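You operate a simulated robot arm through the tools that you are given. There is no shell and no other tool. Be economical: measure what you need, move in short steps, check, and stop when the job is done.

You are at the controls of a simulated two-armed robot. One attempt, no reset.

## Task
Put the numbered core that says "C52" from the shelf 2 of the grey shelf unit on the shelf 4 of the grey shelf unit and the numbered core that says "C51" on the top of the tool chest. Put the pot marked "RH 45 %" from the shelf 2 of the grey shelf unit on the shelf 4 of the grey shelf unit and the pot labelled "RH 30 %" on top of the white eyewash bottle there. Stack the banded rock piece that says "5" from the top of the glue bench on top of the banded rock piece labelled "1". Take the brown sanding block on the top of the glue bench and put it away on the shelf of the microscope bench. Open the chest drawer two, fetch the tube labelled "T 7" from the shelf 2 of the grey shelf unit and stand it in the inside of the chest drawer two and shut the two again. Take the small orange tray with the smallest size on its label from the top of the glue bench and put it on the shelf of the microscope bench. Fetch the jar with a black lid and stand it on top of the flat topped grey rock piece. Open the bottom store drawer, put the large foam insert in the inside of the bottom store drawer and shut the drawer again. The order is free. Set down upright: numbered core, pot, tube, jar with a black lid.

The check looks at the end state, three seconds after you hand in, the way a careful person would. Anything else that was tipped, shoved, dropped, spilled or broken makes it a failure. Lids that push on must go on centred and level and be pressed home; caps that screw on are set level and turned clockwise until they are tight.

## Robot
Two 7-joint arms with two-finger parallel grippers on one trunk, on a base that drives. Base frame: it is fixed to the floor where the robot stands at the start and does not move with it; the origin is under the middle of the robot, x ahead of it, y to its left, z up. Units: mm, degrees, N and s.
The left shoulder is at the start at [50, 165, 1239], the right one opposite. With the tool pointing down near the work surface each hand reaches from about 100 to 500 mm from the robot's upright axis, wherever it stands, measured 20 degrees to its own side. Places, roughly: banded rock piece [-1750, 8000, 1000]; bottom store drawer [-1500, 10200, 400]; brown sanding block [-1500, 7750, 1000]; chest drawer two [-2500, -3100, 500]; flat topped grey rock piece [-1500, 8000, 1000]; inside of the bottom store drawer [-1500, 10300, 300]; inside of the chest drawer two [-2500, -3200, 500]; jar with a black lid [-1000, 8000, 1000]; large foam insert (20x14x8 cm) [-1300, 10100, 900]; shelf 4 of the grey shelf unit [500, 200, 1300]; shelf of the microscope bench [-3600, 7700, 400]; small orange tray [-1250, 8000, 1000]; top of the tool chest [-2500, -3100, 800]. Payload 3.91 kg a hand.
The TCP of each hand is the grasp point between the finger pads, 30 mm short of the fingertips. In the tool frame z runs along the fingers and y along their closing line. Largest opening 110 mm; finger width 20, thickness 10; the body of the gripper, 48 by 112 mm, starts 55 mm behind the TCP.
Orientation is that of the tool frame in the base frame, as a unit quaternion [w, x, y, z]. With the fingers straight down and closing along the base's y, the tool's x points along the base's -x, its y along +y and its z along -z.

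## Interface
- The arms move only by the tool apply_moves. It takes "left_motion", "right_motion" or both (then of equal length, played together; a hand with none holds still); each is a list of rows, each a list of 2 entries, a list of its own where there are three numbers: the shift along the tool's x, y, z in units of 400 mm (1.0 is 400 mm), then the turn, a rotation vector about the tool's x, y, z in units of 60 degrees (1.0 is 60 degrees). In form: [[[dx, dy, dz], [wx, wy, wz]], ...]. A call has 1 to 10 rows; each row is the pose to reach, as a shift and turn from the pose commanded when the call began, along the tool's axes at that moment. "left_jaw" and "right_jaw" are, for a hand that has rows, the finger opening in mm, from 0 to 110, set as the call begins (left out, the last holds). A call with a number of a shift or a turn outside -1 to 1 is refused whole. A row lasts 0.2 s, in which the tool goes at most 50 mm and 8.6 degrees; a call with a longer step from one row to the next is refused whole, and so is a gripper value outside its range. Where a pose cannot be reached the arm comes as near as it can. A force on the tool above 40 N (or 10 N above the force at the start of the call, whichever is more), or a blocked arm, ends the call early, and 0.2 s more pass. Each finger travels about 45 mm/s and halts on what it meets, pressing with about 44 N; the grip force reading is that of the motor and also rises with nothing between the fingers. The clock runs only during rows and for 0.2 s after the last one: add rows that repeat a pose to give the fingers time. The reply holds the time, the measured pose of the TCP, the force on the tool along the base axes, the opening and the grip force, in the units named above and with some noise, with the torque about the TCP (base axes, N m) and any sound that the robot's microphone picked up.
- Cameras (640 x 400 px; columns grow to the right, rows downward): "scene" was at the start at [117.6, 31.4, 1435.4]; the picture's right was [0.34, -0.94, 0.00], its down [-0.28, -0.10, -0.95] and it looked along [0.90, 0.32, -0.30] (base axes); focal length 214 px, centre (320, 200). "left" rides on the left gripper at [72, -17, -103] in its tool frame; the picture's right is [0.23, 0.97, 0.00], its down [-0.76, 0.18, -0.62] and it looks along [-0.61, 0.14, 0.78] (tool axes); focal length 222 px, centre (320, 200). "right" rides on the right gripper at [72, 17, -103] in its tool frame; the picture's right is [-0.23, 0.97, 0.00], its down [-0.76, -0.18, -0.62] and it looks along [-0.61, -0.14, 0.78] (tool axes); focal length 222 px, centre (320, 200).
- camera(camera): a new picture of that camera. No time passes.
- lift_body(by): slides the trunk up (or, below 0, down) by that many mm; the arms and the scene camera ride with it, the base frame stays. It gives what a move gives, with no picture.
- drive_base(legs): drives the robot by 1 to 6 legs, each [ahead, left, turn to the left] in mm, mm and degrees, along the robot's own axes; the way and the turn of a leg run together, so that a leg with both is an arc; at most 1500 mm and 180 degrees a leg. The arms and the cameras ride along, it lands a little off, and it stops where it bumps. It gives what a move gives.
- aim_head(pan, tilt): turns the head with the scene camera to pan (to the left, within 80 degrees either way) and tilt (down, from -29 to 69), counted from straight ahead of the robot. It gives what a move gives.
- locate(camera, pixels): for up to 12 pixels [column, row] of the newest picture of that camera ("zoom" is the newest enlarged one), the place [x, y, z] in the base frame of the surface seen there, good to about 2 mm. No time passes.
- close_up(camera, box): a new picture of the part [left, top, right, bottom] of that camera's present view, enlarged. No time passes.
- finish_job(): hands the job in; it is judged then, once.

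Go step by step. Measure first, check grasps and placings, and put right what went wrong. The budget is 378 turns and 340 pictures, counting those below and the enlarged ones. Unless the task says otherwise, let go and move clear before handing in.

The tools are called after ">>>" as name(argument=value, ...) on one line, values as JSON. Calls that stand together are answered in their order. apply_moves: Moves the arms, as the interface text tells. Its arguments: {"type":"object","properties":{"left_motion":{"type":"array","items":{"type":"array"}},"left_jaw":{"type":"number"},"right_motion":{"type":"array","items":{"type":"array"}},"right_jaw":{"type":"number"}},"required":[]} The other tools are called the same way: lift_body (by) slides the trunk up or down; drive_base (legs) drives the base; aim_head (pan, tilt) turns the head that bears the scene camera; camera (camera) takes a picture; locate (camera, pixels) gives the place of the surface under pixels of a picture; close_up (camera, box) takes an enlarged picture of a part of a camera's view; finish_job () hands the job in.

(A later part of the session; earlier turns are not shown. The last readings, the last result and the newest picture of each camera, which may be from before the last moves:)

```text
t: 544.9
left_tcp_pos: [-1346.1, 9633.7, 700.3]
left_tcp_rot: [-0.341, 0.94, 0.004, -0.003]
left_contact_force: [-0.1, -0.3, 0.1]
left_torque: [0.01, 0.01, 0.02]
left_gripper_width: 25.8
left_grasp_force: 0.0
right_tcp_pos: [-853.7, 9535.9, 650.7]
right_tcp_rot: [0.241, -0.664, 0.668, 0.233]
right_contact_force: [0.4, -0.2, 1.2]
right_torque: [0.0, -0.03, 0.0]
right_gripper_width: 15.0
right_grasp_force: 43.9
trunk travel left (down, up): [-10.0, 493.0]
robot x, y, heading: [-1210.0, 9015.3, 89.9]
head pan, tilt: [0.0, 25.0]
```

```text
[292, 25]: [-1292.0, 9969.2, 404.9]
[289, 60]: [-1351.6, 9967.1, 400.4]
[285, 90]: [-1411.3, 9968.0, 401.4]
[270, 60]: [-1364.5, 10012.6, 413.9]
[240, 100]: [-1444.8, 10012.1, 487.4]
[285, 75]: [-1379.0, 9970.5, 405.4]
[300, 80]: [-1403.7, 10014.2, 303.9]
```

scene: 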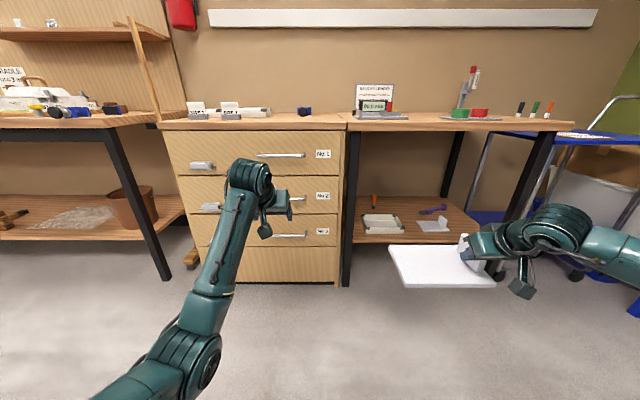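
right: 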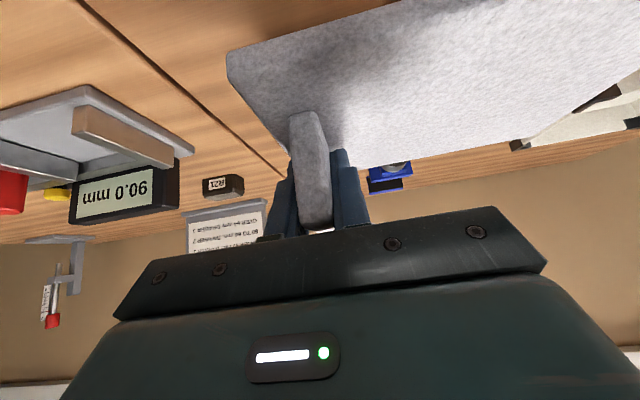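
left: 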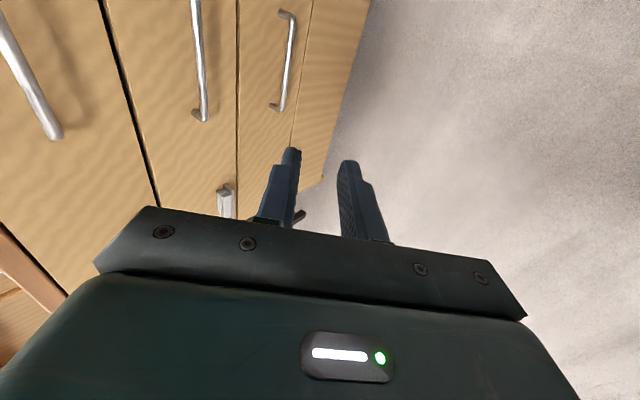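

>>> drive_base(legs=[[250, 0, 0]])

>>> apply_moves(left_motion=[[[-0.01, 0.05, 0.09], [0, 0, 0]], [[-0.02, 0.1, 0.18], [0, 0, 0]], [[-0.03, 0.155, 0.27], [0, 0, 0]], [[-0.04, 0.205, 0.36], [0, 0, 0]], [[-0.05, 0.255, 0.45], [0, 0, 0]], [[-0.0625, 0.305, 0.54], [0, 0, 0]]], left_jaw=30)

>>> camera(camera="left")

>>> camera(camera="scene")

```text
t: 546.7
left_tcp_pos: [-1349.8, 9884.3, 701.8]
left_tcp_rot: [-0.34, 0.94, 0.005, -0.004]
left_contact_force: [-0.2, -0.1, -0.8]
left_torque: [0.01, 0.06, 0.01]
left_gripper_width: 25.9
left_grasp_force: 0.1
right_tcp_pos: [-856.3, 9787.9, 650.6]
right_tcp_rot: [0.24, -0.666, 0.666, 0.235]
right_contact_force: [-0.2, -0.4, -0.2]
right_torque: [0.01, 0.03, -0.04]
right_gripper_width: 14.9
right_grasp_force: 44.1
trunk travel left (down, up): [-10.0, 493.0]
robot x, y, heading: [-1215.7, 9266.3, 90.4]
head pan, tilt: [0.0, 25.0]
```

```text
t: 548.3
left_tcp_pos: [-1370.3, 9950.6, 497.1]
left_tcp_rot: [-0.372, 0.928, 0.003, 0.001]
left_contact_force: [-0.5, -0.8, 0.1]
left_torque: [0.0, -0.01, -0.02]
left_gripper_width: 29.9
left_grasp_force: 0.2
right_tcp_pos: [-856.4, 9790.8, 645.4]
right_tcp_rot: [0.239, -0.666, 0.667, 0.234]
right_contact_force: [0.6, 0.2, 0.3]
right_torque: [0.02, -0.04, 0.0]
right_gripper_width: 14.7
right_grasp_force: 44.0
trunk travel left (down, up): [-10.0, 493.0]
robot x, y, heading: [-1210.7, 9266.9, 90.3]
head pan, tilt: [0.0, 25.0]
stopped in row 6 (left hand): the arm was blocked; the commanded pose is now the measured one
```

```text
113 pictures are left
```

left: 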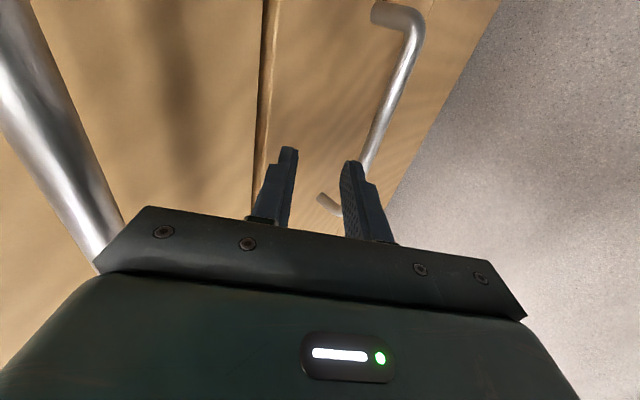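

```text
112 pictures are left
```

scene: 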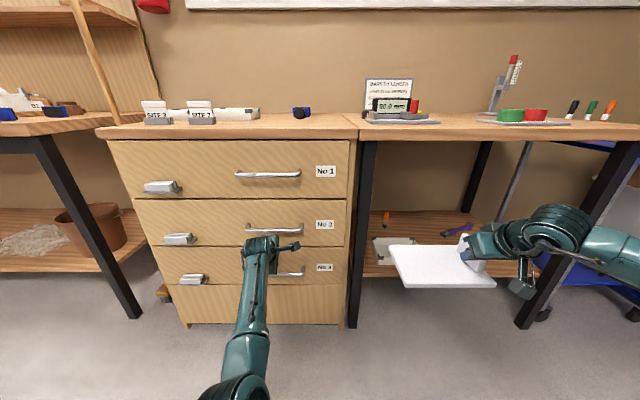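

>>> locate(camera="scene", pixels=[[275, 230], [262, 177], [295, 272], [290, 273], [253, 224]])

>>> locate(camera="left", pixels=[[60, 130], [85, 200], [390, 100], [405, 50], [375, 140]])

```text
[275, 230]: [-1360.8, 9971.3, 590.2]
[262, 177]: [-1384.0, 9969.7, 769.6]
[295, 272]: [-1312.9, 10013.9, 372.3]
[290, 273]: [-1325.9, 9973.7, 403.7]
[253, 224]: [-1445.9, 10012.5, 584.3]
```

```text
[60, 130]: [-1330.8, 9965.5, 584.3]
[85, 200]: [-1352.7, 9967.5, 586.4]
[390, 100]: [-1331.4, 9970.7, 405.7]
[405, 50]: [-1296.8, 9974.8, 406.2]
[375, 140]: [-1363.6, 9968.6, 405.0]
```

>>> apply_moves(left_motion=[[[0, 0.06, -0.06], [0, 0, 0]], [[0, 0.1265, -0.121], [0, 0, 0]], [[0, 0.2, -0.043], [0, 0, 0]], [[0, 0.126, 0.042], [0, 0, 0]], [[0, 0.126, 0.042], [0, 0, 0]]])

>>> camera(camera="left")

>>> camera(camera="scene")

```text
t: 548.9
left_tcp_pos: [-1380.1, 9936.4, 593.4]
left_tcp_rot: [-0.422, 0.906, 0.005, -0.006]
left_contact_force: [0.1, -9.8, -43.1]
left_torque: [-1.54, 0.1, -0.05]
left_gripper_width: 10.4
left_grasp_force: 0.1
right_tcp_pos: [-855.5, 9790.5, 647.5]
right_tcp_rot: [0.239, -0.666, 0.667, 0.232]
right_contact_force: [1.2, 0.6, -0.3]
right_torque: [0.01, 0.01, 0.03]
right_gripper_width: 14.9
right_grasp_force: 43.7
trunk travel left (down, up): [-10.0, 493.0]
robot x, y, heading: [-1214.1, 9266.4, 90.5]
head pan, tilt: [0.0, 25.0]
stopped in row 2 (left hand): the force on the tool passed its limit (the readings are from after the stop); the commanded pose is now the measured one
```

```text
111 pictures are left
```

left: 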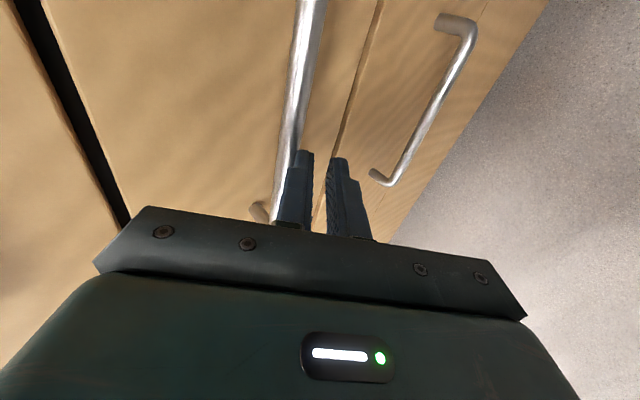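

```text
110 pictures are left
```

scene: 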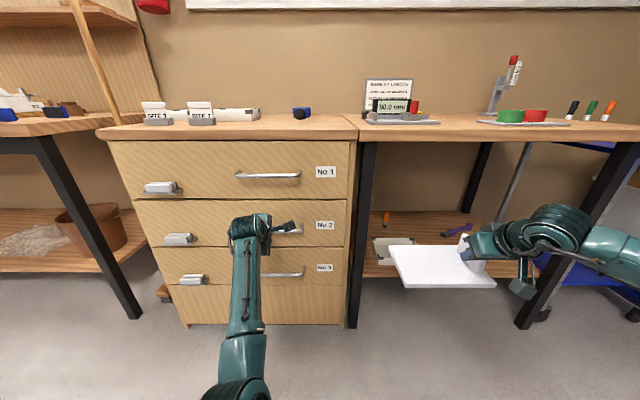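

>>> drive_base(legs=[[-150, 0, 0]])

>>> camera(camera="scene")

```text
t: 550.2
left_tcp_pos: [-1378.1, 9790.6, 600.2]
left_tcp_rot: [-0.437, 0.899, 0.005, -0.006]
left_contact_force: [0.0, -0.4, 0.2]
left_torque: [0.03, 0.04, 0.03]
left_gripper_width: 30.3
left_grasp_force: 0.2
right_tcp_pos: [-856.0, 9639.9, 648.4]
right_tcp_rot: [0.24, -0.665, 0.667, 0.234]
right_contact_force: [-0.8, -0.5, -0.6]
right_torque: [0.0, -0.01, -0.01]
right_gripper_width: 14.7
right_grasp_force: 44.0
trunk travel left (down, up): [-10.0, 493.0]
robot x, y, heading: [-1211.1, 9117.2, 90.3]
head pan, tilt: [0.0, 25.0]
```

```text
109 pictures are left
```

scene: 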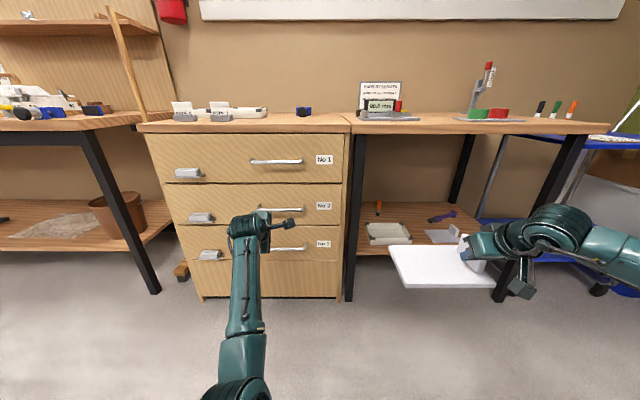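

>>> apply_moves(left_motion=[[[0.005, 0.07, 0.08], [0, 0, 0]], [[0.01, 0.14, 0.155], [0, 0, 0]], [[0.015, 0.21, 0.225], [0, 0, 0]], [[0.015, 0.27, 0.285], [0, 0, 0]]])

>>> camera(camera="left")

```text
t: 551.4
left_tcp_pos: [-1369.1, 9834.2, 482.9]
left_tcp_rot: [-0.464, 0.886, 0.004, -0.003]
left_contact_force: [-0.8, 0.4, -0.7]
left_torque: [0.06, -0.01, 0.02]
left_gripper_width: 30.1
left_grasp_force: 0.1
right_tcp_pos: [-854.3, 9642.9, 644.5]
right_tcp_rot: [0.238, -0.666, 0.668, 0.231]
right_contact_force: [-0.4, 0.8, -0.7]
right_torque: [0.04, 0.02, 0.01]
right_gripper_width: 15.3
right_grasp_force: 44.2
trunk travel left (down, up): [-10.0, 493.0]
robot x, y, heading: [-1217.4, 9118.2, 90.3]
head pan, tilt: [0.0, 25.0]
stopped in row 4 (left hand): the arm was blocked; the commanded pose is now the measured one
```

```text
108 pictures are left
```

left: 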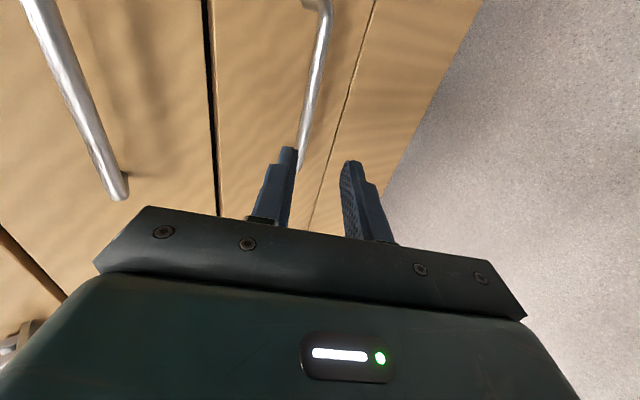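

>>> lift_body(by=110)

>>> apply_moves(left_motion=[[[0.0, 0.08, 0.06], [0, 0, 0]], [[0.0, 0.16, 0.12], [0, 0, 0]], [[0.0, 0.24, 0.18], [0, 0, 0]], [[0.0, 0.3, 0.22], [0, 0, 0]]])

>>> camera(camera="scene")

```text
t: 552.9
left_tcp_pos: [-1368.1, 9828.3, 591.7]
left_tcp_rot: [-0.462, 0.887, 0.005, -0.001]
left_contact_force: [0.1, 0.5, 0.4]
left_torque: [0.0, -0.05, 0.02]
left_gripper_width: 30.1
left_grasp_force: 0.1
right_tcp_pos: [-855.3, 9639.7, 760.0]
right_tcp_rot: [0.241, -0.665, 0.667, 0.233]
right_contact_force: [-0.5, -1.2, -0.1]
right_torque: [-0.01, -0.01, -0.01]
right_gripper_width: 15.0
right_grasp_force: 43.6
trunk travel left (down, up): [-120.0, 383.0]
robot x, y, heading: [-1215.3, 9116.9, 90.2]
head pan, tilt: [0.0, 25.0]
```

```text
t: 553.9
left_tcp_pos: [-1374.1, 9827.7, 458.3]
left_tcp_rot: [-0.463, 0.886, 0.005, -0.003]
left_contact_force: [0.3, 0.1, 0.1]
left_torque: [-0.03, 0.01, -0.01]
left_gripper_width: 30.1
left_grasp_force: 0.1
left hand out of reach, approached as far as the arm can: row 4
right_tcp_pos: [-854.9, 9641.2, 760.5]
right_tcp_rot: [0.241, -0.666, 0.666, 0.234]
right_contact_force: [0.7, -1.2, 0.0]
right_torque: [0.01, -0.02, -0.02]
right_gripper_width: 15.0
right_grasp_force: 43.9
trunk travel left (down, up): [-120.0, 383.0]
robot x, y, heading: [-1214.7, 9121.2, 90.0]
head pan, tilt: [0.0, 25.0]
```

```text
107 pictures are left
```

scene: 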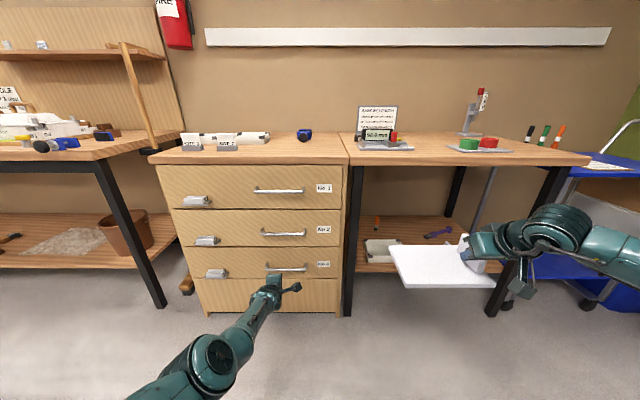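

>>> lift_body(by=-38)

>>> drive_base(legs=[[105, 0, 0]])

>>> camera(camera="left")

>>> locate(camera="left", pixels=[[320, 100], [330, 60], [340, 80], [310, 120], [325, 120]])

```text
t: 554.7
left_tcp_pos: [-1373.3, 9827.6, 419.9]
left_tcp_rot: [-0.462, 0.887, 0.006, -0.004]
left_contact_force: [-1.0, 0.6, 0.6]
left_torque: [-0.02, 0.01, 0.01]
left_gripper_width: 30.2
left_grasp_force: 0.1
right_tcp_pos: [-854.8, 9640.5, 721.9]
right_tcp_rot: [0.24, -0.666, 0.666, 0.234]
right_contact_force: [-0.2, -0.3, -0.5]
right_torque: [0.0, 0.02, 0.01]
right_gripper_width: 15.0
right_grasp_force: 43.8
trunk travel left (down, up): [-82.0, 421.0]
robot x, y, heading: [-1214.9, 9115.9, 90.0]
head pan, tilt: [0.0, 25.0]
```

```text
t: 555.9
left_tcp_pos: [-1373.0, 9932.3, 419.7]
left_tcp_rot: [-0.463, 0.886, 0.003, -0.003]
left_contact_force: [0.2, -0.9, -0.3]
left_torque: [0.0, 0.0, 0.04]
left_gripper_width: 29.9
left_grasp_force: 0.0
right_tcp_pos: [-853.8, 9742.1, 722.5]
right_tcp_rot: [0.241, -0.665, 0.667, 0.234]
right_contact_force: [-0.3, -0.2, 0.8]
right_torque: [0.01, 0.0, 0.0]
right_gripper_width: 14.8
right_grasp_force: 44.1
trunk travel left (down, up): [-82.0, 421.0]
robot x, y, heading: [-1214.4, 9221.7, 90.2]
head pan, tilt: [0.0, 25.0]
```

```text
106 pictures are left
```

left: 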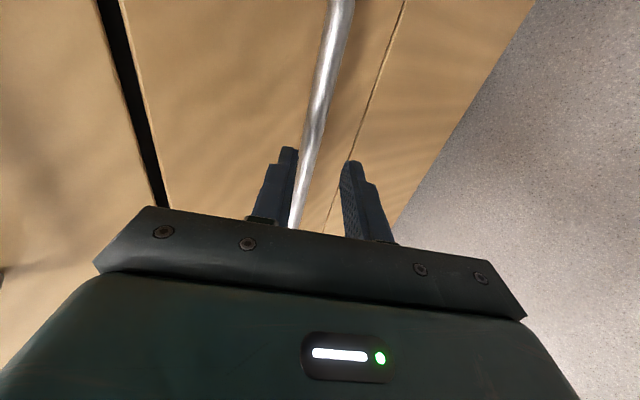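

```text
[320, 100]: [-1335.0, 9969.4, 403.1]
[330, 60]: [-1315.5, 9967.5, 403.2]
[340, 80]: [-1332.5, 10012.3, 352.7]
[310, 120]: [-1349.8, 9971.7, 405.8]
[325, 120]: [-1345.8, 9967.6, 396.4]
```

>>> apply_moves(left_motion=[[[0, -0.0175, 0.0], [0, 0, 0]], [[0, -0.0175, 0.04], [0, 0, 0]], [[0, -0.0175, 0.0875], [0, 0, 0]]], left_jaw=38)

>>> camera(camera="left")

```text
t: 556.6
left_tcp_pos: [-1373.1, 9937.9, 424.6]
left_tcp_rot: [-0.462, 0.887, 0.005, -0.002]
left_contact_force: [0.2, 0.0, -0.3]
left_torque: [-0.01, 0.01, 0.0]
left_gripper_width: 38.2
left_grasp_force: 0.0
left hand out of reach, approached as far as the arm can: row 2, 3
right_tcp_pos: [-854.6, 9744.4, 721.9]
right_tcp_rot: [0.24, -0.665, 0.667, 0.233]
right_contact_force: [0.8, 0.2, -0.3]
right_torque: [0.0, -0.02, 0.0]
right_gripper_width: 14.7
right_grasp_force: 44.1
trunk travel left (down, up): [-82.0, 421.0]
robot x, y, heading: [-1212.5, 9224.2, 90.3]
head pan, tilt: [0.0, 25.0]
```

```text
105 pictures are left
```

left: 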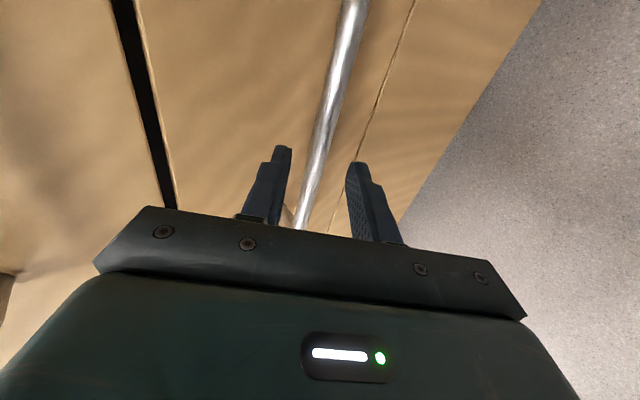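

>>> drive_base(legs=[[12, 0, 0]])

>>> lift_body(by=-10)

>>> drive_base(legs=[[14, 0, 0]])

>>> lift_body(by=-8)

>>> camera(camera="left")

>>> locate(camera="left", pixels=[[320, 150], [325, 120], [315, 180], [330, 100]])

```text
t: 557.4
left_tcp_pos: [-1372.9, 9949.7, 423.7]
left_tcp_rot: [-0.462, 0.887, 0.004, -0.002]
left_contact_force: [-0.6, 0.1, 1.3]
left_torque: [-0.01, 0.04, -0.03]
left_gripper_width: 38.1
left_grasp_force: 0.1
right_tcp_pos: [-855.1, 9756.0, 721.8]
right_tcp_rot: [0.24, -0.665, 0.667, 0.234]
right_contact_force: [1.2, -0.4, -1.3]
right_torque: [0.01, -0.03, -0.01]
right_gripper_width: 15.1
right_grasp_force: 44.1
trunk travel left (down, up): [-82.0, 421.0]
robot x, y, heading: [-1212.8, 9231.2, 90.0]
head pan, tilt: [0.0, 25.0]
```

```text
t: 558.0
left_tcp_pos: [-1373.8, 9947.9, 415.1]
left_tcp_rot: [-0.463, 0.886, 0.005, -0.003]
left_contact_force: [0.3, -1.2, -0.1]
left_torque: [-0.01, -0.02, -0.01]
left_gripper_width: 38.1
left_grasp_force: 0.0
right_tcp_pos: [-853.9, 9756.3, 711.4]
right_tcp_rot: [0.241, -0.665, 0.667, 0.234]
right_contact_force: [0.6, 0.0, -0.5]
right_torque: [0.04, 0.01, -0.01]
right_gripper_width: 14.7
right_grasp_force: 43.9
trunk travel left (down, up): [-72.0, 431.0]
robot x, y, heading: [-1214.1, 9235.4, 90.2]
head pan, tilt: [0.0, 25.0]
```

```text
t: 558.7
left_tcp_pos: [-1372.8, 9961.5, 414.7]
left_tcp_rot: [-0.462, 0.887, 0.004, -0.002]
left_contact_force: [-0.4, -0.1, -0.1]
left_torque: [0.0, 0.02, 0.01]
left_gripper_width: 37.8
left_grasp_force: 0.1
right_tcp_pos: [-854.5, 9769.3, 712.1]
right_tcp_rot: [0.241, -0.665, 0.667, 0.234]
right_contact_force: [-0.5, 0.5, 0.1]
right_torque: [0.02, -0.04, 0.01]
right_gripper_width: 15.1
right_grasp_force: 44.3
trunk travel left (down, up): [-72.0, 431.0]
robot x, y, heading: [-1212.8, 9248.2, 90.2]
head pan, tilt: [0.0, 25.0]
```

```text
t: 559.3
left_tcp_pos: [-1374.3, 9962.4, 406.9]
left_tcp_rot: [-0.463, 0.886, 0.004, -0.002]
left_contact_force: [1.4, 0.4, 0.0]
left_torque: [0.02, -0.01, -0.01]
left_gripper_width: 38.0
left_grasp_force: 0.0
right_tcp_pos: [-853.4, 9768.8, 704.4]
right_tcp_rot: [0.241, -0.664, 0.668, 0.234]
right_contact_force: [0.5, -0.3, -0.6]
right_torque: [0.01, -0.01, 0.01]
right_gripper_width: 14.7
right_grasp_force: 44.2
trunk travel left (down, up): [-64.0, 439.0]
robot x, y, heading: [-1215.8, 9252.4, 90.3]
head pan, tilt: [0.0, 25.0]
```

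```text
104 pictures are left
```

left: 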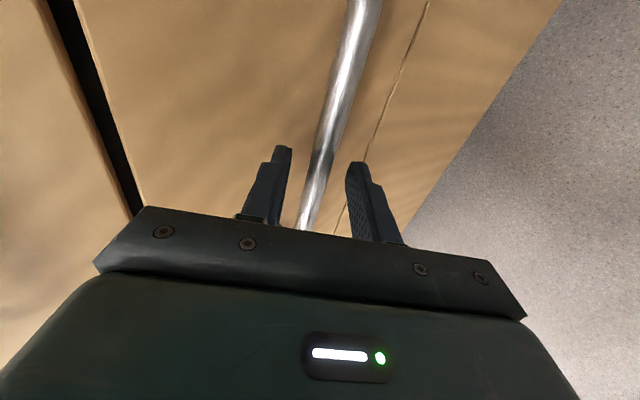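

```text
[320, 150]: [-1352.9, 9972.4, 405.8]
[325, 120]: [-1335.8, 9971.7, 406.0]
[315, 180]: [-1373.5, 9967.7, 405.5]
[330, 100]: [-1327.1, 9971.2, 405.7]
```

The bar lies between the fingers; I close on it and pull by backing the base.

>>> apply_moves(left_motion=[[[0, 0, 0], [0, 0, 0]], [[0, 0, 0], [0, 0, 0]], [[0, 0, 0], [0, 0, 0]], [[0, 0, 0], [0, 0, 0]], [[0, 0, 0], [0, 0, 0]]], left_jaw=3)

>>> drive_base(legs=[[-150, 0, 0], [-150, 0, 0]])

>>> camera(camera="scene")

```text
t: 560.5
left_tcp_pos: [-1372.7, 9961.8, 408.9]
left_tcp_rot: [-0.463, 0.886, 0.004, -0.003]
left_contact_force: [0.3, 0.7, 4.9]
left_torque: [0.07, 0.2, -0.26]
left_gripper_width: 13.4
left_grasp_force: 44.5
right_tcp_pos: [-855.2, 9768.1, 703.8]
right_tcp_rot: [0.241, -0.665, 0.667, 0.233]
right_contact_force: [-0.9, 0.3, 0.1]
right_torque: [0.01, -0.03, 0.03]
right_gripper_width: 14.9
right_grasp_force: 44.2
trunk travel left (down, up): [-64.0, 439.0]
robot x, y, heading: [-1217.9, 9250.9, 90.2]
head pan, tilt: [0.0, 25.0]
```

```text
t: 562.8
left_tcp_pos: [-1373.6, 9665.6, 408.7]
left_tcp_rot: [-0.463, 0.886, 0.004, -0.004]
left_contact_force: [-16.1, -1.0, 7.9]
left_torque: [0.05, 0.34, 0.22]
left_gripper_width: 13.7
left_grasp_force: 45.0
right_tcp_pos: [-852.5, 9470.0, 703.7]
right_tcp_rot: [0.242, -0.663, 0.669, 0.233]
right_contact_force: [-0.3, 0.5, -0.1]
right_torque: [0.03, -0.01, -0.02]
right_gripper_width: 14.9
right_grasp_force: 44.0
trunk travel left (down, up): [-64.0, 439.0]
robot x, y, heading: [-1211.3, 8951.0, 90.1]
head pan, tilt: [0.0, 25.0]
```

```text
103 pictures are left
```

scene: 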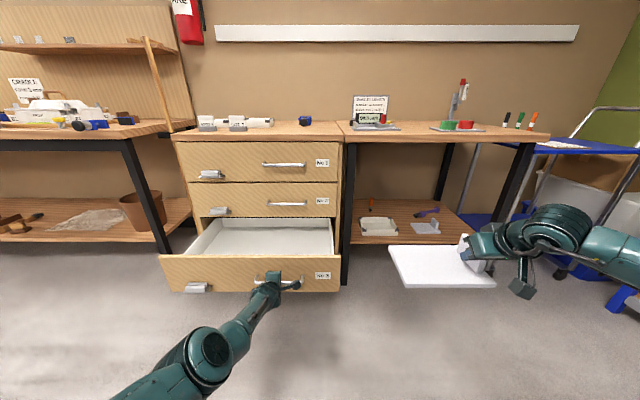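

>>> locate(camera="scene", pixels=[[260, 240], [220, 240], [310, 240], [260, 225], [250, 258], [180, 258], [335, 255], [260, 250], [195, 250], [330, 240], [250, 275]])

>>> close_up(camera="scene", box=[150, 200, 350, 300])

```text
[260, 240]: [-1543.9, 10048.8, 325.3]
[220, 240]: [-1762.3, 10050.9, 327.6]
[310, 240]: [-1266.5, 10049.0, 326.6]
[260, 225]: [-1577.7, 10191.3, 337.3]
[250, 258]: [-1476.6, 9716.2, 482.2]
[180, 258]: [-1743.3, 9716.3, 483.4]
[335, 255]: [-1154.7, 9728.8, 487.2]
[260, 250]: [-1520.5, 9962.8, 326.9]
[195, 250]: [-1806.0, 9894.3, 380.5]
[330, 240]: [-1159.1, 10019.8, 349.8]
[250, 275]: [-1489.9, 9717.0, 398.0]
```

```text
3.20 times, centred on (250, 250) of scene
```

zoom: 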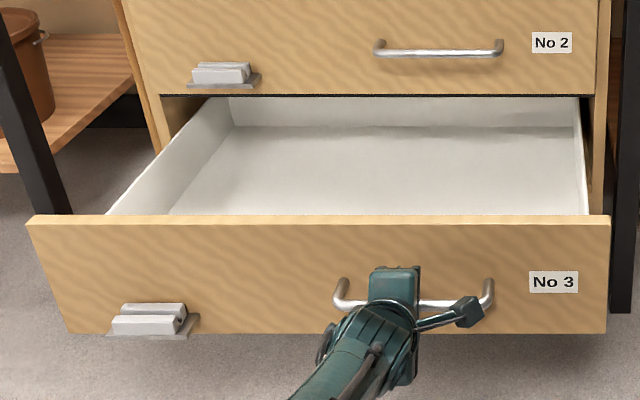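

>>> apply_moves(left_motion=[[[0, 0, 0], [0, 0, 0]], [[0, 0, 0], [0, 0, 0]], [[0, 0, 0], [0, 0, 0]]], left_jaw=45)

>>> drive_base(legs=[[-150, 0, 0]])

>>> lift_body(by=250)

>>> apply_moves(left_motion=[[[0, -0.06, -0.07], [0, 0, 0]], [[0, -0.13, -0.14], [0, 0, 0]], [[0, -0.2, -0.2], [0, 0, 0]], [[0, -0.27, -0.27], [0, 0, 0]], [[0, -0.34, -0.34], [0, 0, 0]]])

>>> camera(camera="scene")

```text
t: 563.6
left_tcp_pos: [-1373.1, 9665.9, 407.7]
left_tcp_rot: [-0.462, 0.887, 0.006, -0.004]
left_contact_force: [0.4, -0.5, 1.1]
left_torque: [0.01, 0.0, 0.01]
left_gripper_width: 45.1
left_grasp_force: 0.1
right_tcp_pos: [-851.8, 9470.9, 704.1]
right_tcp_rot: [0.241, -0.664, 0.668, 0.233]
right_contact_force: [0.6, -0.2, 0.3]
right_torque: [-0.01, 0.02, 0.03]
right_gripper_width: 15.1
right_grasp_force: 44.1
trunk travel left (down, up): [-64.0, 439.0]
robot x, y, heading: [-1212.1, 8950.8, 89.9]
head pan, tilt: [0.0, 25.0]
```

```text
t: 565.0
left_tcp_pos: [-1375.0, 9515.5, 405.4]
left_tcp_rot: [-0.463, 0.886, 0.005, -0.004]
left_contact_force: [-0.3, -0.1, -0.7]
left_torque: [-0.01, -0.03, -0.01]
left_gripper_width: 45.0
left_grasp_force: 0.0
right_tcp_pos: [-851.9, 9320.0, 703.3]
right_tcp_rot: [0.241, -0.664, 0.668, 0.233]
right_contact_force: [-0.3, -0.3, 0.0]
right_torque: [0.0, -0.03, 0.01]
right_gripper_width: 14.6
right_grasp_force: 44.2
trunk travel left (down, up): [-64.0, 439.0]
robot x, y, heading: [-1213.9, 8801.7, 90.0]
head pan, tilt: [0.0, 25.0]
```

```text
t: 567.6
left_tcp_pos: [-1373.7, 9516.0, 656.7]
left_tcp_rot: [-0.463, 0.886, 0.005, -0.004]
left_contact_force: [0.3, -0.7, 0.2]
left_torque: [0.0, 0.0, -0.02]
left_gripper_width: 45.3
left_grasp_force: 0.1
right_tcp_pos: [-853.2, 9320.6, 953.7]
right_tcp_rot: [0.241, -0.664, 0.668, 0.232]
right_contact_force: [0.5, 0.4, -0.5]
right_torque: [0.02, -0.01, 0.04]
right_gripper_width: 14.9
right_grasp_force: 43.8
trunk travel left (down, up): [-314.0, 189.0]
robot x, y, heading: [-1212.7, 8800.5, 90.2]
head pan, tilt: [0.0, 25.0]
```

```text
t: 568.8
left_tcp_pos: [-1374.2, 9482.1, 847.6]
left_tcp_rot: [-0.462, 0.887, 0.006, -0.006]
left_contact_force: [0.1, -0.1, 0.0]
left_torque: [0.02, -0.02, -0.01]
left_gripper_width: 45.0
left_grasp_force: 0.2
left hand out of reach, approached as far as the arm can: row 1
right_tcp_pos: [-853.0, 9320.8, 954.3]
right_tcp_rot: [0.241, -0.664, 0.668, 0.233]
right_contact_force: [0.0, -1.0, 0.0]
right_torque: [-0.03, -0.02, 0.01]
right_gripper_width: 14.8
right_grasp_force: 43.9
trunk travel left (down, up): [-314.0, 189.0]
robot x, y, heading: [-1212.1, 8801.0, 90.1]
head pan, tilt: [0.0, 25.0]
```

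```text
101 pictures are left
```

scene: 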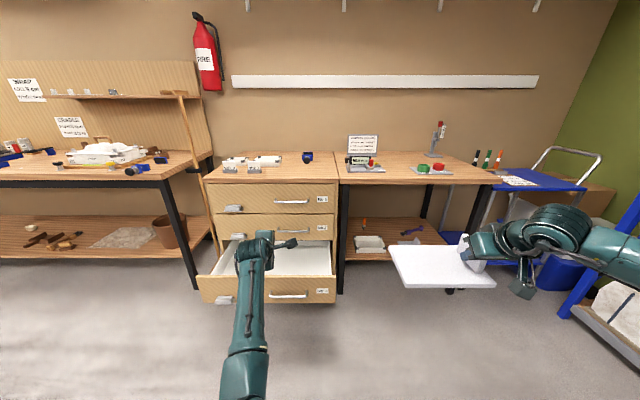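

>>> apply_moves(left_motion=[[[0.08, -0.05, -0.04], [0, 0, 0]], [[0.16, -0.1, -0.08], [0, 0, 0]], [[0.24, -0.15, -0.13], [0, 0, 0]], [[0.32, -0.2, -0.18], [0, 0, 0]]])

>>> drive_base(legs=[[0, 547, 0], [250, 0, 0]])

>>> aim_head(pan=-5, tilt=40)

>>> camera(camera="scene")

```text
t: 569.8
left_tcp_pos: [-1253.4, 9473.7, 953.7]
left_tcp_rot: [-0.462, 0.887, 0.008, -0.012]
left_contact_force: [0.4, -0.1, 0.2]
left_torque: [0.01, 0.01, 0.0]
left_gripper_width: 45.1
left_grasp_force: 0.1
right_tcp_pos: [-852.5, 9320.7, 954.1]
right_tcp_rot: [0.241, -0.664, 0.668, 0.233]
right_contact_force: [-0.3, 0.6, -0.6]
right_torque: [0.03, -0.03, 0.01]
right_gripper_width: 15.2
right_grasp_force: 43.7
trunk travel left (down, up): [-314.0, 189.0]
robot x, y, heading: [-1213.4, 8797.5, 90.1]
head pan, tilt: [0.0, 25.0]
```

```text
t: 574.4
left_tcp_pos: [-1801.8, 9723.6, 954.0]
left_tcp_rot: [-0.463, 0.886, 0.012, -0.016]
left_contact_force: [0.1, -0.6, -0.3]
left_torque: [0.01, 0.03, 0.04]
left_gripper_width: 45.0
left_grasp_force: 0.1
right_tcp_pos: [-1399.8, 9575.8, 954.4]
right_tcp_rot: [-0.239, 0.668, -0.665, -0.235]
right_contact_force: [0.2, -0.1, 0.2]
right_torque: [-0.04, 0.0, 0.0]
right_gripper_width: 15.2
right_grasp_force: 44.6
trunk travel left (down, up): [-314.0, 189.0]
robot x, y, heading: [-1752.1, 9049.1, 90.9]
head pan, tilt: [0.0, 25.0]
```

```text
t: 575.1
left_tcp_pos: [-1803.2, 9724.7, 953.4]
left_tcp_rot: [-0.462, 0.887, 0.012, -0.016]
left_contact_force: [-0.3, 0.6, 0.5]
left_torque: [-0.01, 0.02, -0.01]
left_gripper_width: 44.9
left_grasp_force: 0.1
right_tcp_pos: [-1400.0, 9575.1, 954.0]
right_tcp_rot: [-0.239, 0.667, -0.665, -0.234]
right_contact_force: [-0.1, -0.3, -0.9]
right_torque: [-0.02, -0.04, 0.0]
right_gripper_width: 14.9
right_grasp_force: 43.7
trunk travel left (down, up): [-314.0, 189.0]
robot x, y, heading: [-1753.0, 9051.7, 90.7]
head pan, tilt: [-5.0, 40.0]
```

```text
100 pictures are left
```

scene: 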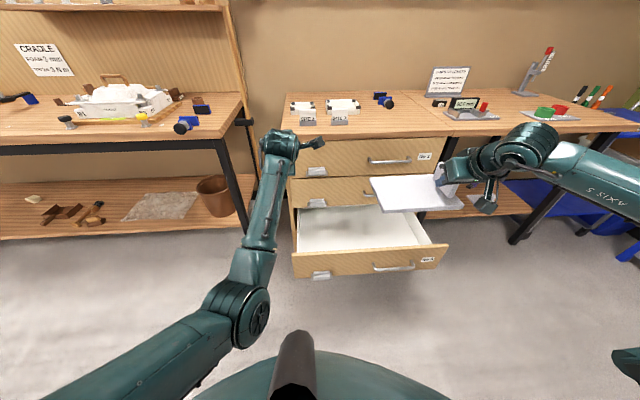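

>>> lift_body(by=-245)

>>> drive_base(legs=[[166, 0, -0.7]])

>>> apply_moves(right_motion=[[[-0.04, 0, 0.1], [0, 0, 0]], [[-0.07, 0, 0.19], [0, 0, 0]], [[-0.09, 0, 0.27], [0, 0, 0]], [[-0.09, 0, 0.35], [0, 0, 0]]])

>>> camera(camera="scene")

>>> camera(camera="right")

```text
t: 577.7
left_tcp_pos: [-1803.3, 9723.5, 709.6]
left_tcp_rot: [-0.463, 0.886, 0.012, -0.017]
left_contact_force: [-0.3, -0.5, 1.4]
left_torque: [0.01, 0.0, -0.01]
left_gripper_width: 45.1
left_grasp_force: 0.0
right_tcp_pos: [-1399.4, 9575.7, 708.9]
right_tcp_rot: [-0.24, 0.668, -0.665, -0.233]
right_contact_force: [0.6, -0.6, 0.5]
right_torque: [-0.02, 0.0, 0.06]
right_gripper_width: 14.9
right_grasp_force: 44.2
trunk travel left (down, up): [-69.0, 434.0]
robot x, y, heading: [-1754.0, 9049.8, 90.8]
head pan, tilt: [-5.0, 40.0]
```

```text
t: 579.1
left_tcp_pos: [-1793.5, 9891.9, 708.4]
left_tcp_rot: [-0.463, 0.886, 0.005, -0.012]
left_contact_force: [0.6, 0.2, -0.8]
left_torque: [0.02, 0.03, 0.02]
left_gripper_width: 45.1
left_grasp_force: 0.0
right_tcp_pos: [-1391.8, 9737.3, 708.8]
right_tcp_rot: [0.242, -0.662, 0.67, 0.233]
right_contact_force: [0.5, 0.2, 0.1]
right_torque: [0.01, -0.03, -0.03]
right_gripper_width: 14.9
right_grasp_force: 44.4
trunk travel left (down, up): [-69.0, 434.0]
robot x, y, heading: [-1755.6, 9220.3, 89.8]
head pan, tilt: [-5.0, 40.0]
```

```text
t: 580.1
left_tcp_pos: [-1793.1, 9891.4, 709.3]
left_tcp_rot: [-0.462, 0.887, 0.005, -0.013]
left_contact_force: [0.5, 0.5, -0.1]
left_torque: [0.0, 0.02, 0.01]
left_gripper_width: 44.7
left_grasp_force: 0.1
right_tcp_pos: [-1388.8, 9851.7, 621.4]
right_tcp_rot: [0.242, -0.662, 0.67, 0.233]
right_contact_force: [-0.4, 0.1, -0.6]
right_torque: [-0.03, 0.01, -0.01]
right_gripper_width: 14.9
right_grasp_force: 43.6
trunk travel left (down, up): [-69.0, 434.0]
robot x, y, heading: [-1753.0, 9219.5, 89.8]
head pan, tilt: [-5.0, 40.0]
```

```text
99 pictures are left
```

scene: 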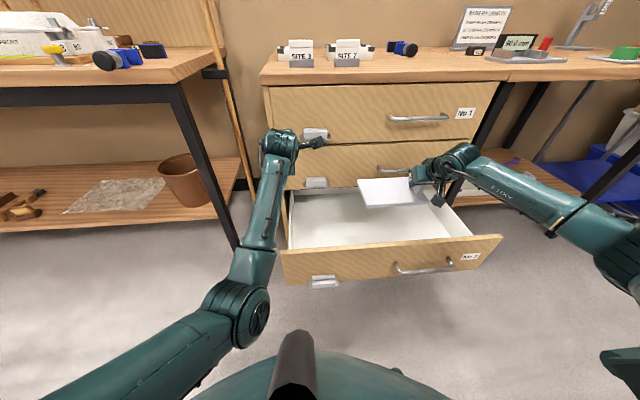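

```text
98 pictures are left
```

right: 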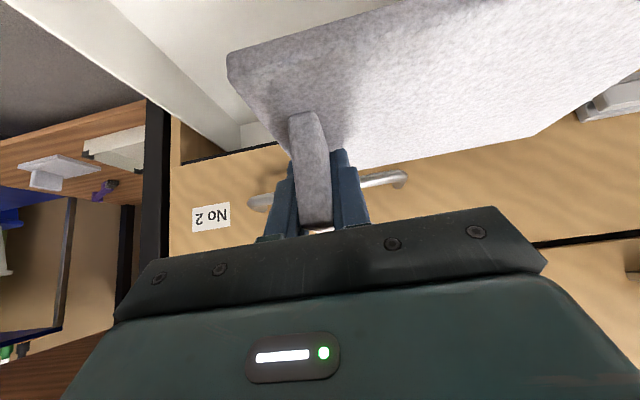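

>>> apply_moves(right_motion=[[[0.06, 0, 0.075], [0, 0, 0]], [[0.12, 0, 0.15], [0, 0, 0]], [[0.18, 0, 0.22], [0, 0, 0]], [[0.205, 0, 0.29], [0, 0, 0]]])

>>> camera(camera="right")

>>> camera(camera="scene")

```text
t: 581.1
left_tcp_pos: [-1792.6, 9891.9, 709.4]
left_tcp_rot: [-0.462, 0.887, 0.005, -0.012]
left_contact_force: [-0.1, -0.3, -0.1]
left_torque: [0.05, 0.0, 0.01]
left_gripper_width: 45.0
left_grasp_force: 0.0
right_tcp_pos: [-1388.6, 9862.1, 481.1]
right_tcp_rot: [0.241, -0.663, 0.67, 0.232]
right_contact_force: [-0.5, 0.3, 0.1]
right_torque: [0.0, 0.01, 0.0]
right_gripper_width: 14.8
right_grasp_force: 44.0
trunk travel left (down, up): [-69.0, 434.0]
robot x, y, heading: [-1755.1, 9214.4, 89.8]
head pan, tilt: [-5.0, 40.0]
```

```text
97 pictures are left
```

right: 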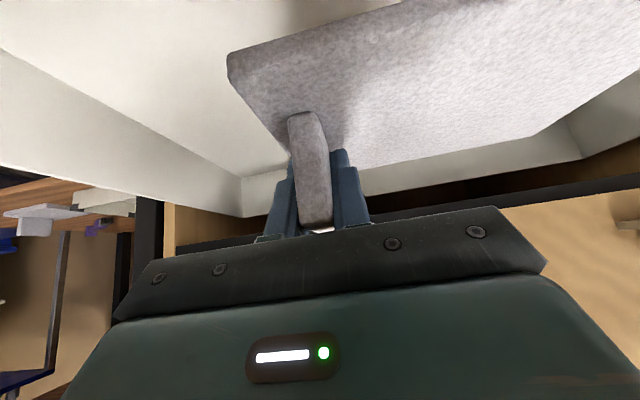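

```text
96 pictures are left
```

scene: 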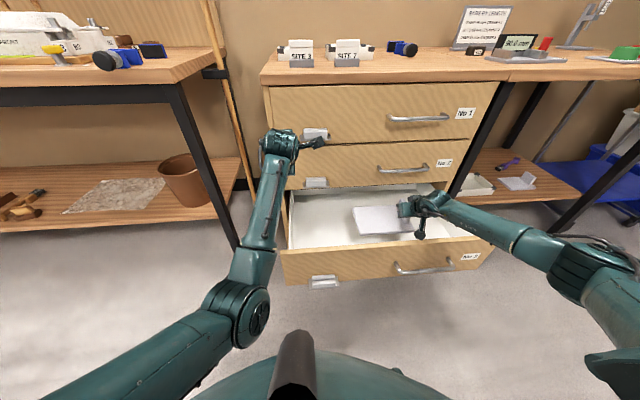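

>>> locate(camera="scene", pixels=[[450, 210], [475, 220], [500, 230], [530, 245], [485, 240], [430, 200], [421, 232]])

```text
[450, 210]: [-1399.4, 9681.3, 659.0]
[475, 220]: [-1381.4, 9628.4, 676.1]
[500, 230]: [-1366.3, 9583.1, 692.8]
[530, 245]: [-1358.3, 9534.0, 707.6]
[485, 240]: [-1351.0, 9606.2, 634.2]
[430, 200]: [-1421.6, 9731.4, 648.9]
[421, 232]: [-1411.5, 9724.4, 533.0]
```

>>> apply_moves(right_motion=[[[-0.04, 0, 0.035], [0, 0, 0]], [[-0.085, 0, 0.07], [0, 0, 0]]])

>>> drive_base(legs=[[25, 0, 0]])

>>> lift_body(by=-62)

>>> camera(camera="scene")

>>> camera(camera="right")

```text
t: 581.7
left_tcp_pos: [-1793.6, 9891.9, 707.8]
left_tcp_rot: [-0.462, 0.887, 0.005, -0.013]
left_contact_force: [-0.1, 0.2, -0.2]
left_torque: [0.01, -0.01, -0.01]
left_gripper_width: 44.9
left_grasp_force: 0.0
right_tcp_pos: [-1387.8, 9907.6, 482.4]
right_tcp_rot: [0.242, -0.661, 0.671, 0.231]
right_contact_force: [-0.3, -0.4, -0.3]
right_torque: [0.04, 0.0, 0.01]
right_gripper_width: 14.6
right_grasp_force: 43.8
trunk travel left (down, up): [-69.0, 434.0]
robot x, y, heading: [-1754.1, 9217.9, 89.9]
head pan, tilt: [-5.0, 40.0]
```

```text
t: 582.5
left_tcp_pos: [-1792.3, 9917.3, 708.1]
left_tcp_rot: [-0.462, 0.887, 0.005, -0.013]
left_contact_force: [-0.7, 0.0, 0.2]
left_torque: [-0.01, 0.04, 0.01]
left_gripper_width: 45.0
left_grasp_force: 0.0
right_tcp_pos: [-1388.1, 9932.9, 483.3]
right_tcp_rot: [0.241, -0.662, 0.67, 0.233]
right_contact_force: [0.0, -1.0, -0.5]
right_torque: [0.0, 0.0, -0.02]
right_gripper_width: 14.7
right_grasp_force: 43.7
trunk travel left (down, up): [-69.0, 434.0]
robot x, y, heading: [-1756.2, 9241.5, 89.7]
head pan, tilt: [-5.0, 40.0]
```

```text
t: 583.6
left_tcp_pos: [-1793.6, 9915.9, 645.9]
left_tcp_rot: [-0.463, 0.886, 0.004, -0.013]
left_contact_force: [-0.2, -0.3, -0.7]
left_torque: [-0.03, 0.0, -0.02]
left_gripper_width: 45.1
left_grasp_force: 0.1
right_tcp_pos: [-1387.1, 9931.4, 421.0]
right_tcp_rot: [0.242, -0.661, 0.671, 0.232]
right_contact_force: [0.2, -0.1, -0.5]
right_torque: [0.01, 0.0, -0.01]
right_gripper_width: 15.0
right_grasp_force: 43.9
trunk travel left (down, up): [-7.0, 496.0]
robot x, y, heading: [-1758.7, 9241.4, 89.7]
head pan, tilt: [-5.0, 40.0]
```

```text
95 pictures are left
```

scene: 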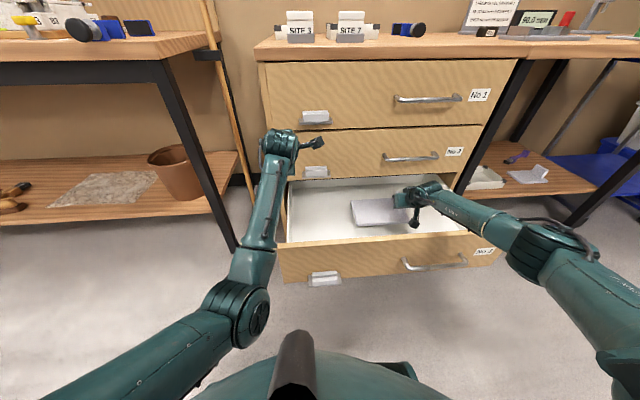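

```text
94 pictures are left
```

right: 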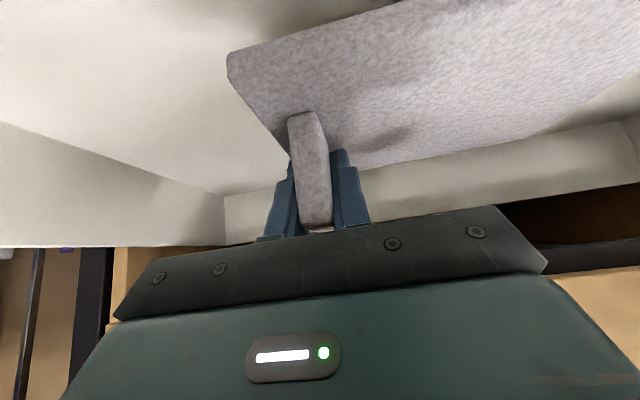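

>>> apply_moves(right_motion=[[[0.025, 0, 0.03], [0, 0, 0]], [[0.05, 0, 0.06], [0, 0, 0]], [[0.067, 0, 0.081], [0, 0, 0]]])

>>> camera(camera="right")

>>> close_up(camera="scene", box=[270, 160, 530, 300])

```text
t: 584.4
left_tcp_pos: [-1793.5, 9916.9, 645.7]
left_tcp_rot: [-0.462, 0.887, 0.005, -0.013]
left_contact_force: [-1.2, 0.2, -1.4]
left_torque: [-0.01, 0.0, 0.03]
left_gripper_width: 44.7
left_grasp_force: 0.1
right_tcp_pos: [-1386.4, 9933.1, 378.1]
right_tcp_rot: [0.242, -0.661, 0.671, 0.232]
right_contact_force: [-0.1, 0.2, -1.1]
right_torque: [0.03, -0.05, 0.0]
right_gripper_width: 14.7
right_grasp_force: 44.1
trunk travel left (down, up): [-7.0, 496.0]
robot x, y, heading: [-1754.4, 9246.2, 89.8]
head pan, tilt: [-5.0, 40.0]
```

```text
93 pictures are left
```

right: 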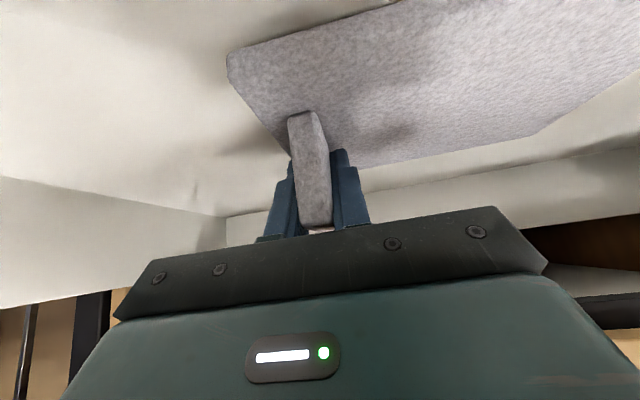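

```text
2.46 times, centred on (400, 230) of scene
```

zoom: 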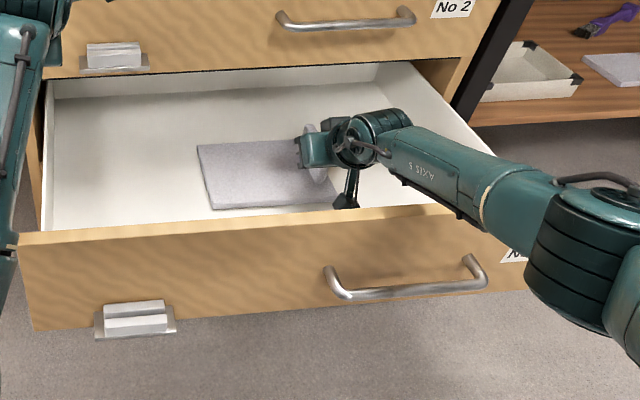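

>>> apply_moves(right_motion=[[[0.003, 0, 0.004], [0, 0, 0]], [[0.005, 0, 0.006], [0, 0, 0]]])

>>> apply_moves(right_motion=[[[0, 0, 0], [0, 0, 0]], [[0, 0, 0], [0, 0, 0]], [[0, 0, 0], [0, 0, 0]]], right_jaw=45)

>>> apply_moves(right_motion=[[[-0.04, 0, -0.048], [0, 0, 0]], [[-0.1, 0, -0.12], [0, 0, 0]], [[-0.16, 0, -0.19], [0, 0, 0]], [[-0.22, 0, -0.26], [0, 0, 0]]])

>>> camera(camera="scene")

```text
t: 585.0
left_tcp_pos: [-1792.0, 9916.5, 647.6]
left_tcp_rot: [-0.463, 0.886, 0.005, -0.013]
left_contact_force: [-0.3, -0.9, 0.0]
left_torque: [-0.01, 0.04, 0.0]
left_gripper_width: 45.1
left_grasp_force: 0.1
right_tcp_pos: [-1387.3, 9933.0, 376.0]
right_tcp_rot: [0.242, -0.662, 0.67, 0.233]
right_contact_force: [-0.2, -0.2, 0.0]
right_torque: [0.06, 0.19, 0.08]
right_gripper_width: 14.8
right_grasp_force: 43.7
trunk travel left (down, up): [-7.0, 496.0]
robot x, y, heading: [-1757.8, 9239.9, 89.8]
head pan, tilt: [-5.0, 40.0]
```

```text
t: 585.8
left_tcp_pos: [-1793.0, 9918.0, 646.2]
left_tcp_rot: [-0.462, 0.887, 0.005, -0.013]
left_contact_force: [0.1, 0.3, 0.3]
left_torque: [-0.04, 0.0, 0.0]
left_gripper_width: 45.0
left_grasp_force: 0.2
right_tcp_pos: [-1386.6, 9932.2, 374.9]
right_tcp_rot: [0.242, -0.662, 0.67, 0.233]
right_contact_force: [0.4, 0.2, 0.0]
right_torque: [0.02, -0.02, -0.02]
right_gripper_width: 45.1
right_grasp_force: 0.1
trunk travel left (down, up): [-7.0, 496.0]
robot x, y, heading: [-1756.9, 9246.3, 89.7]
head pan, tilt: [-5.0, 40.0]
```

```text
t: 586.8
left_tcp_pos: [-1792.7, 9916.8, 645.6]
left_tcp_rot: [-0.463, 0.886, 0.005, -0.014]
left_contact_force: [0.0, -0.4, 0.1]
left_torque: [-0.01, -0.01, 0.0]
left_gripper_width: 45.0
left_grasp_force: 0.1
right_tcp_pos: [-1388.5, 9935.9, 512.5]
right_tcp_rot: [0.242, -0.662, 0.67, 0.232]
right_contact_force: [-0.4, 0.7, 0.1]
right_torque: [0.01, -0.01, -0.02]
right_gripper_width: 45.1
right_grasp_force: 0.0
trunk travel left (down, up): [-7.0, 496.0]
robot x, y, heading: [-1752.8, 9242.6, 89.6]
head pan, tilt: [-5.0, 40.0]
```

```text
91 pictures are left
```

scene: 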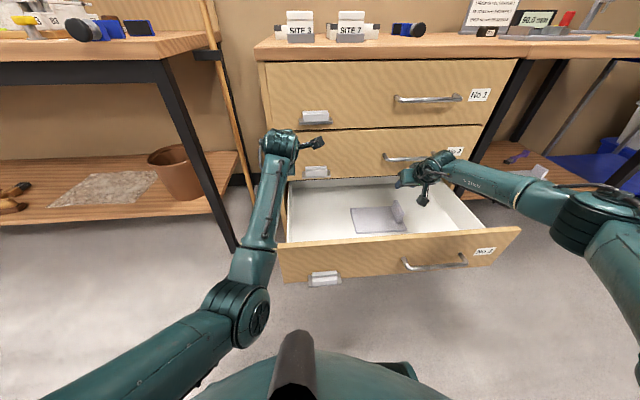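

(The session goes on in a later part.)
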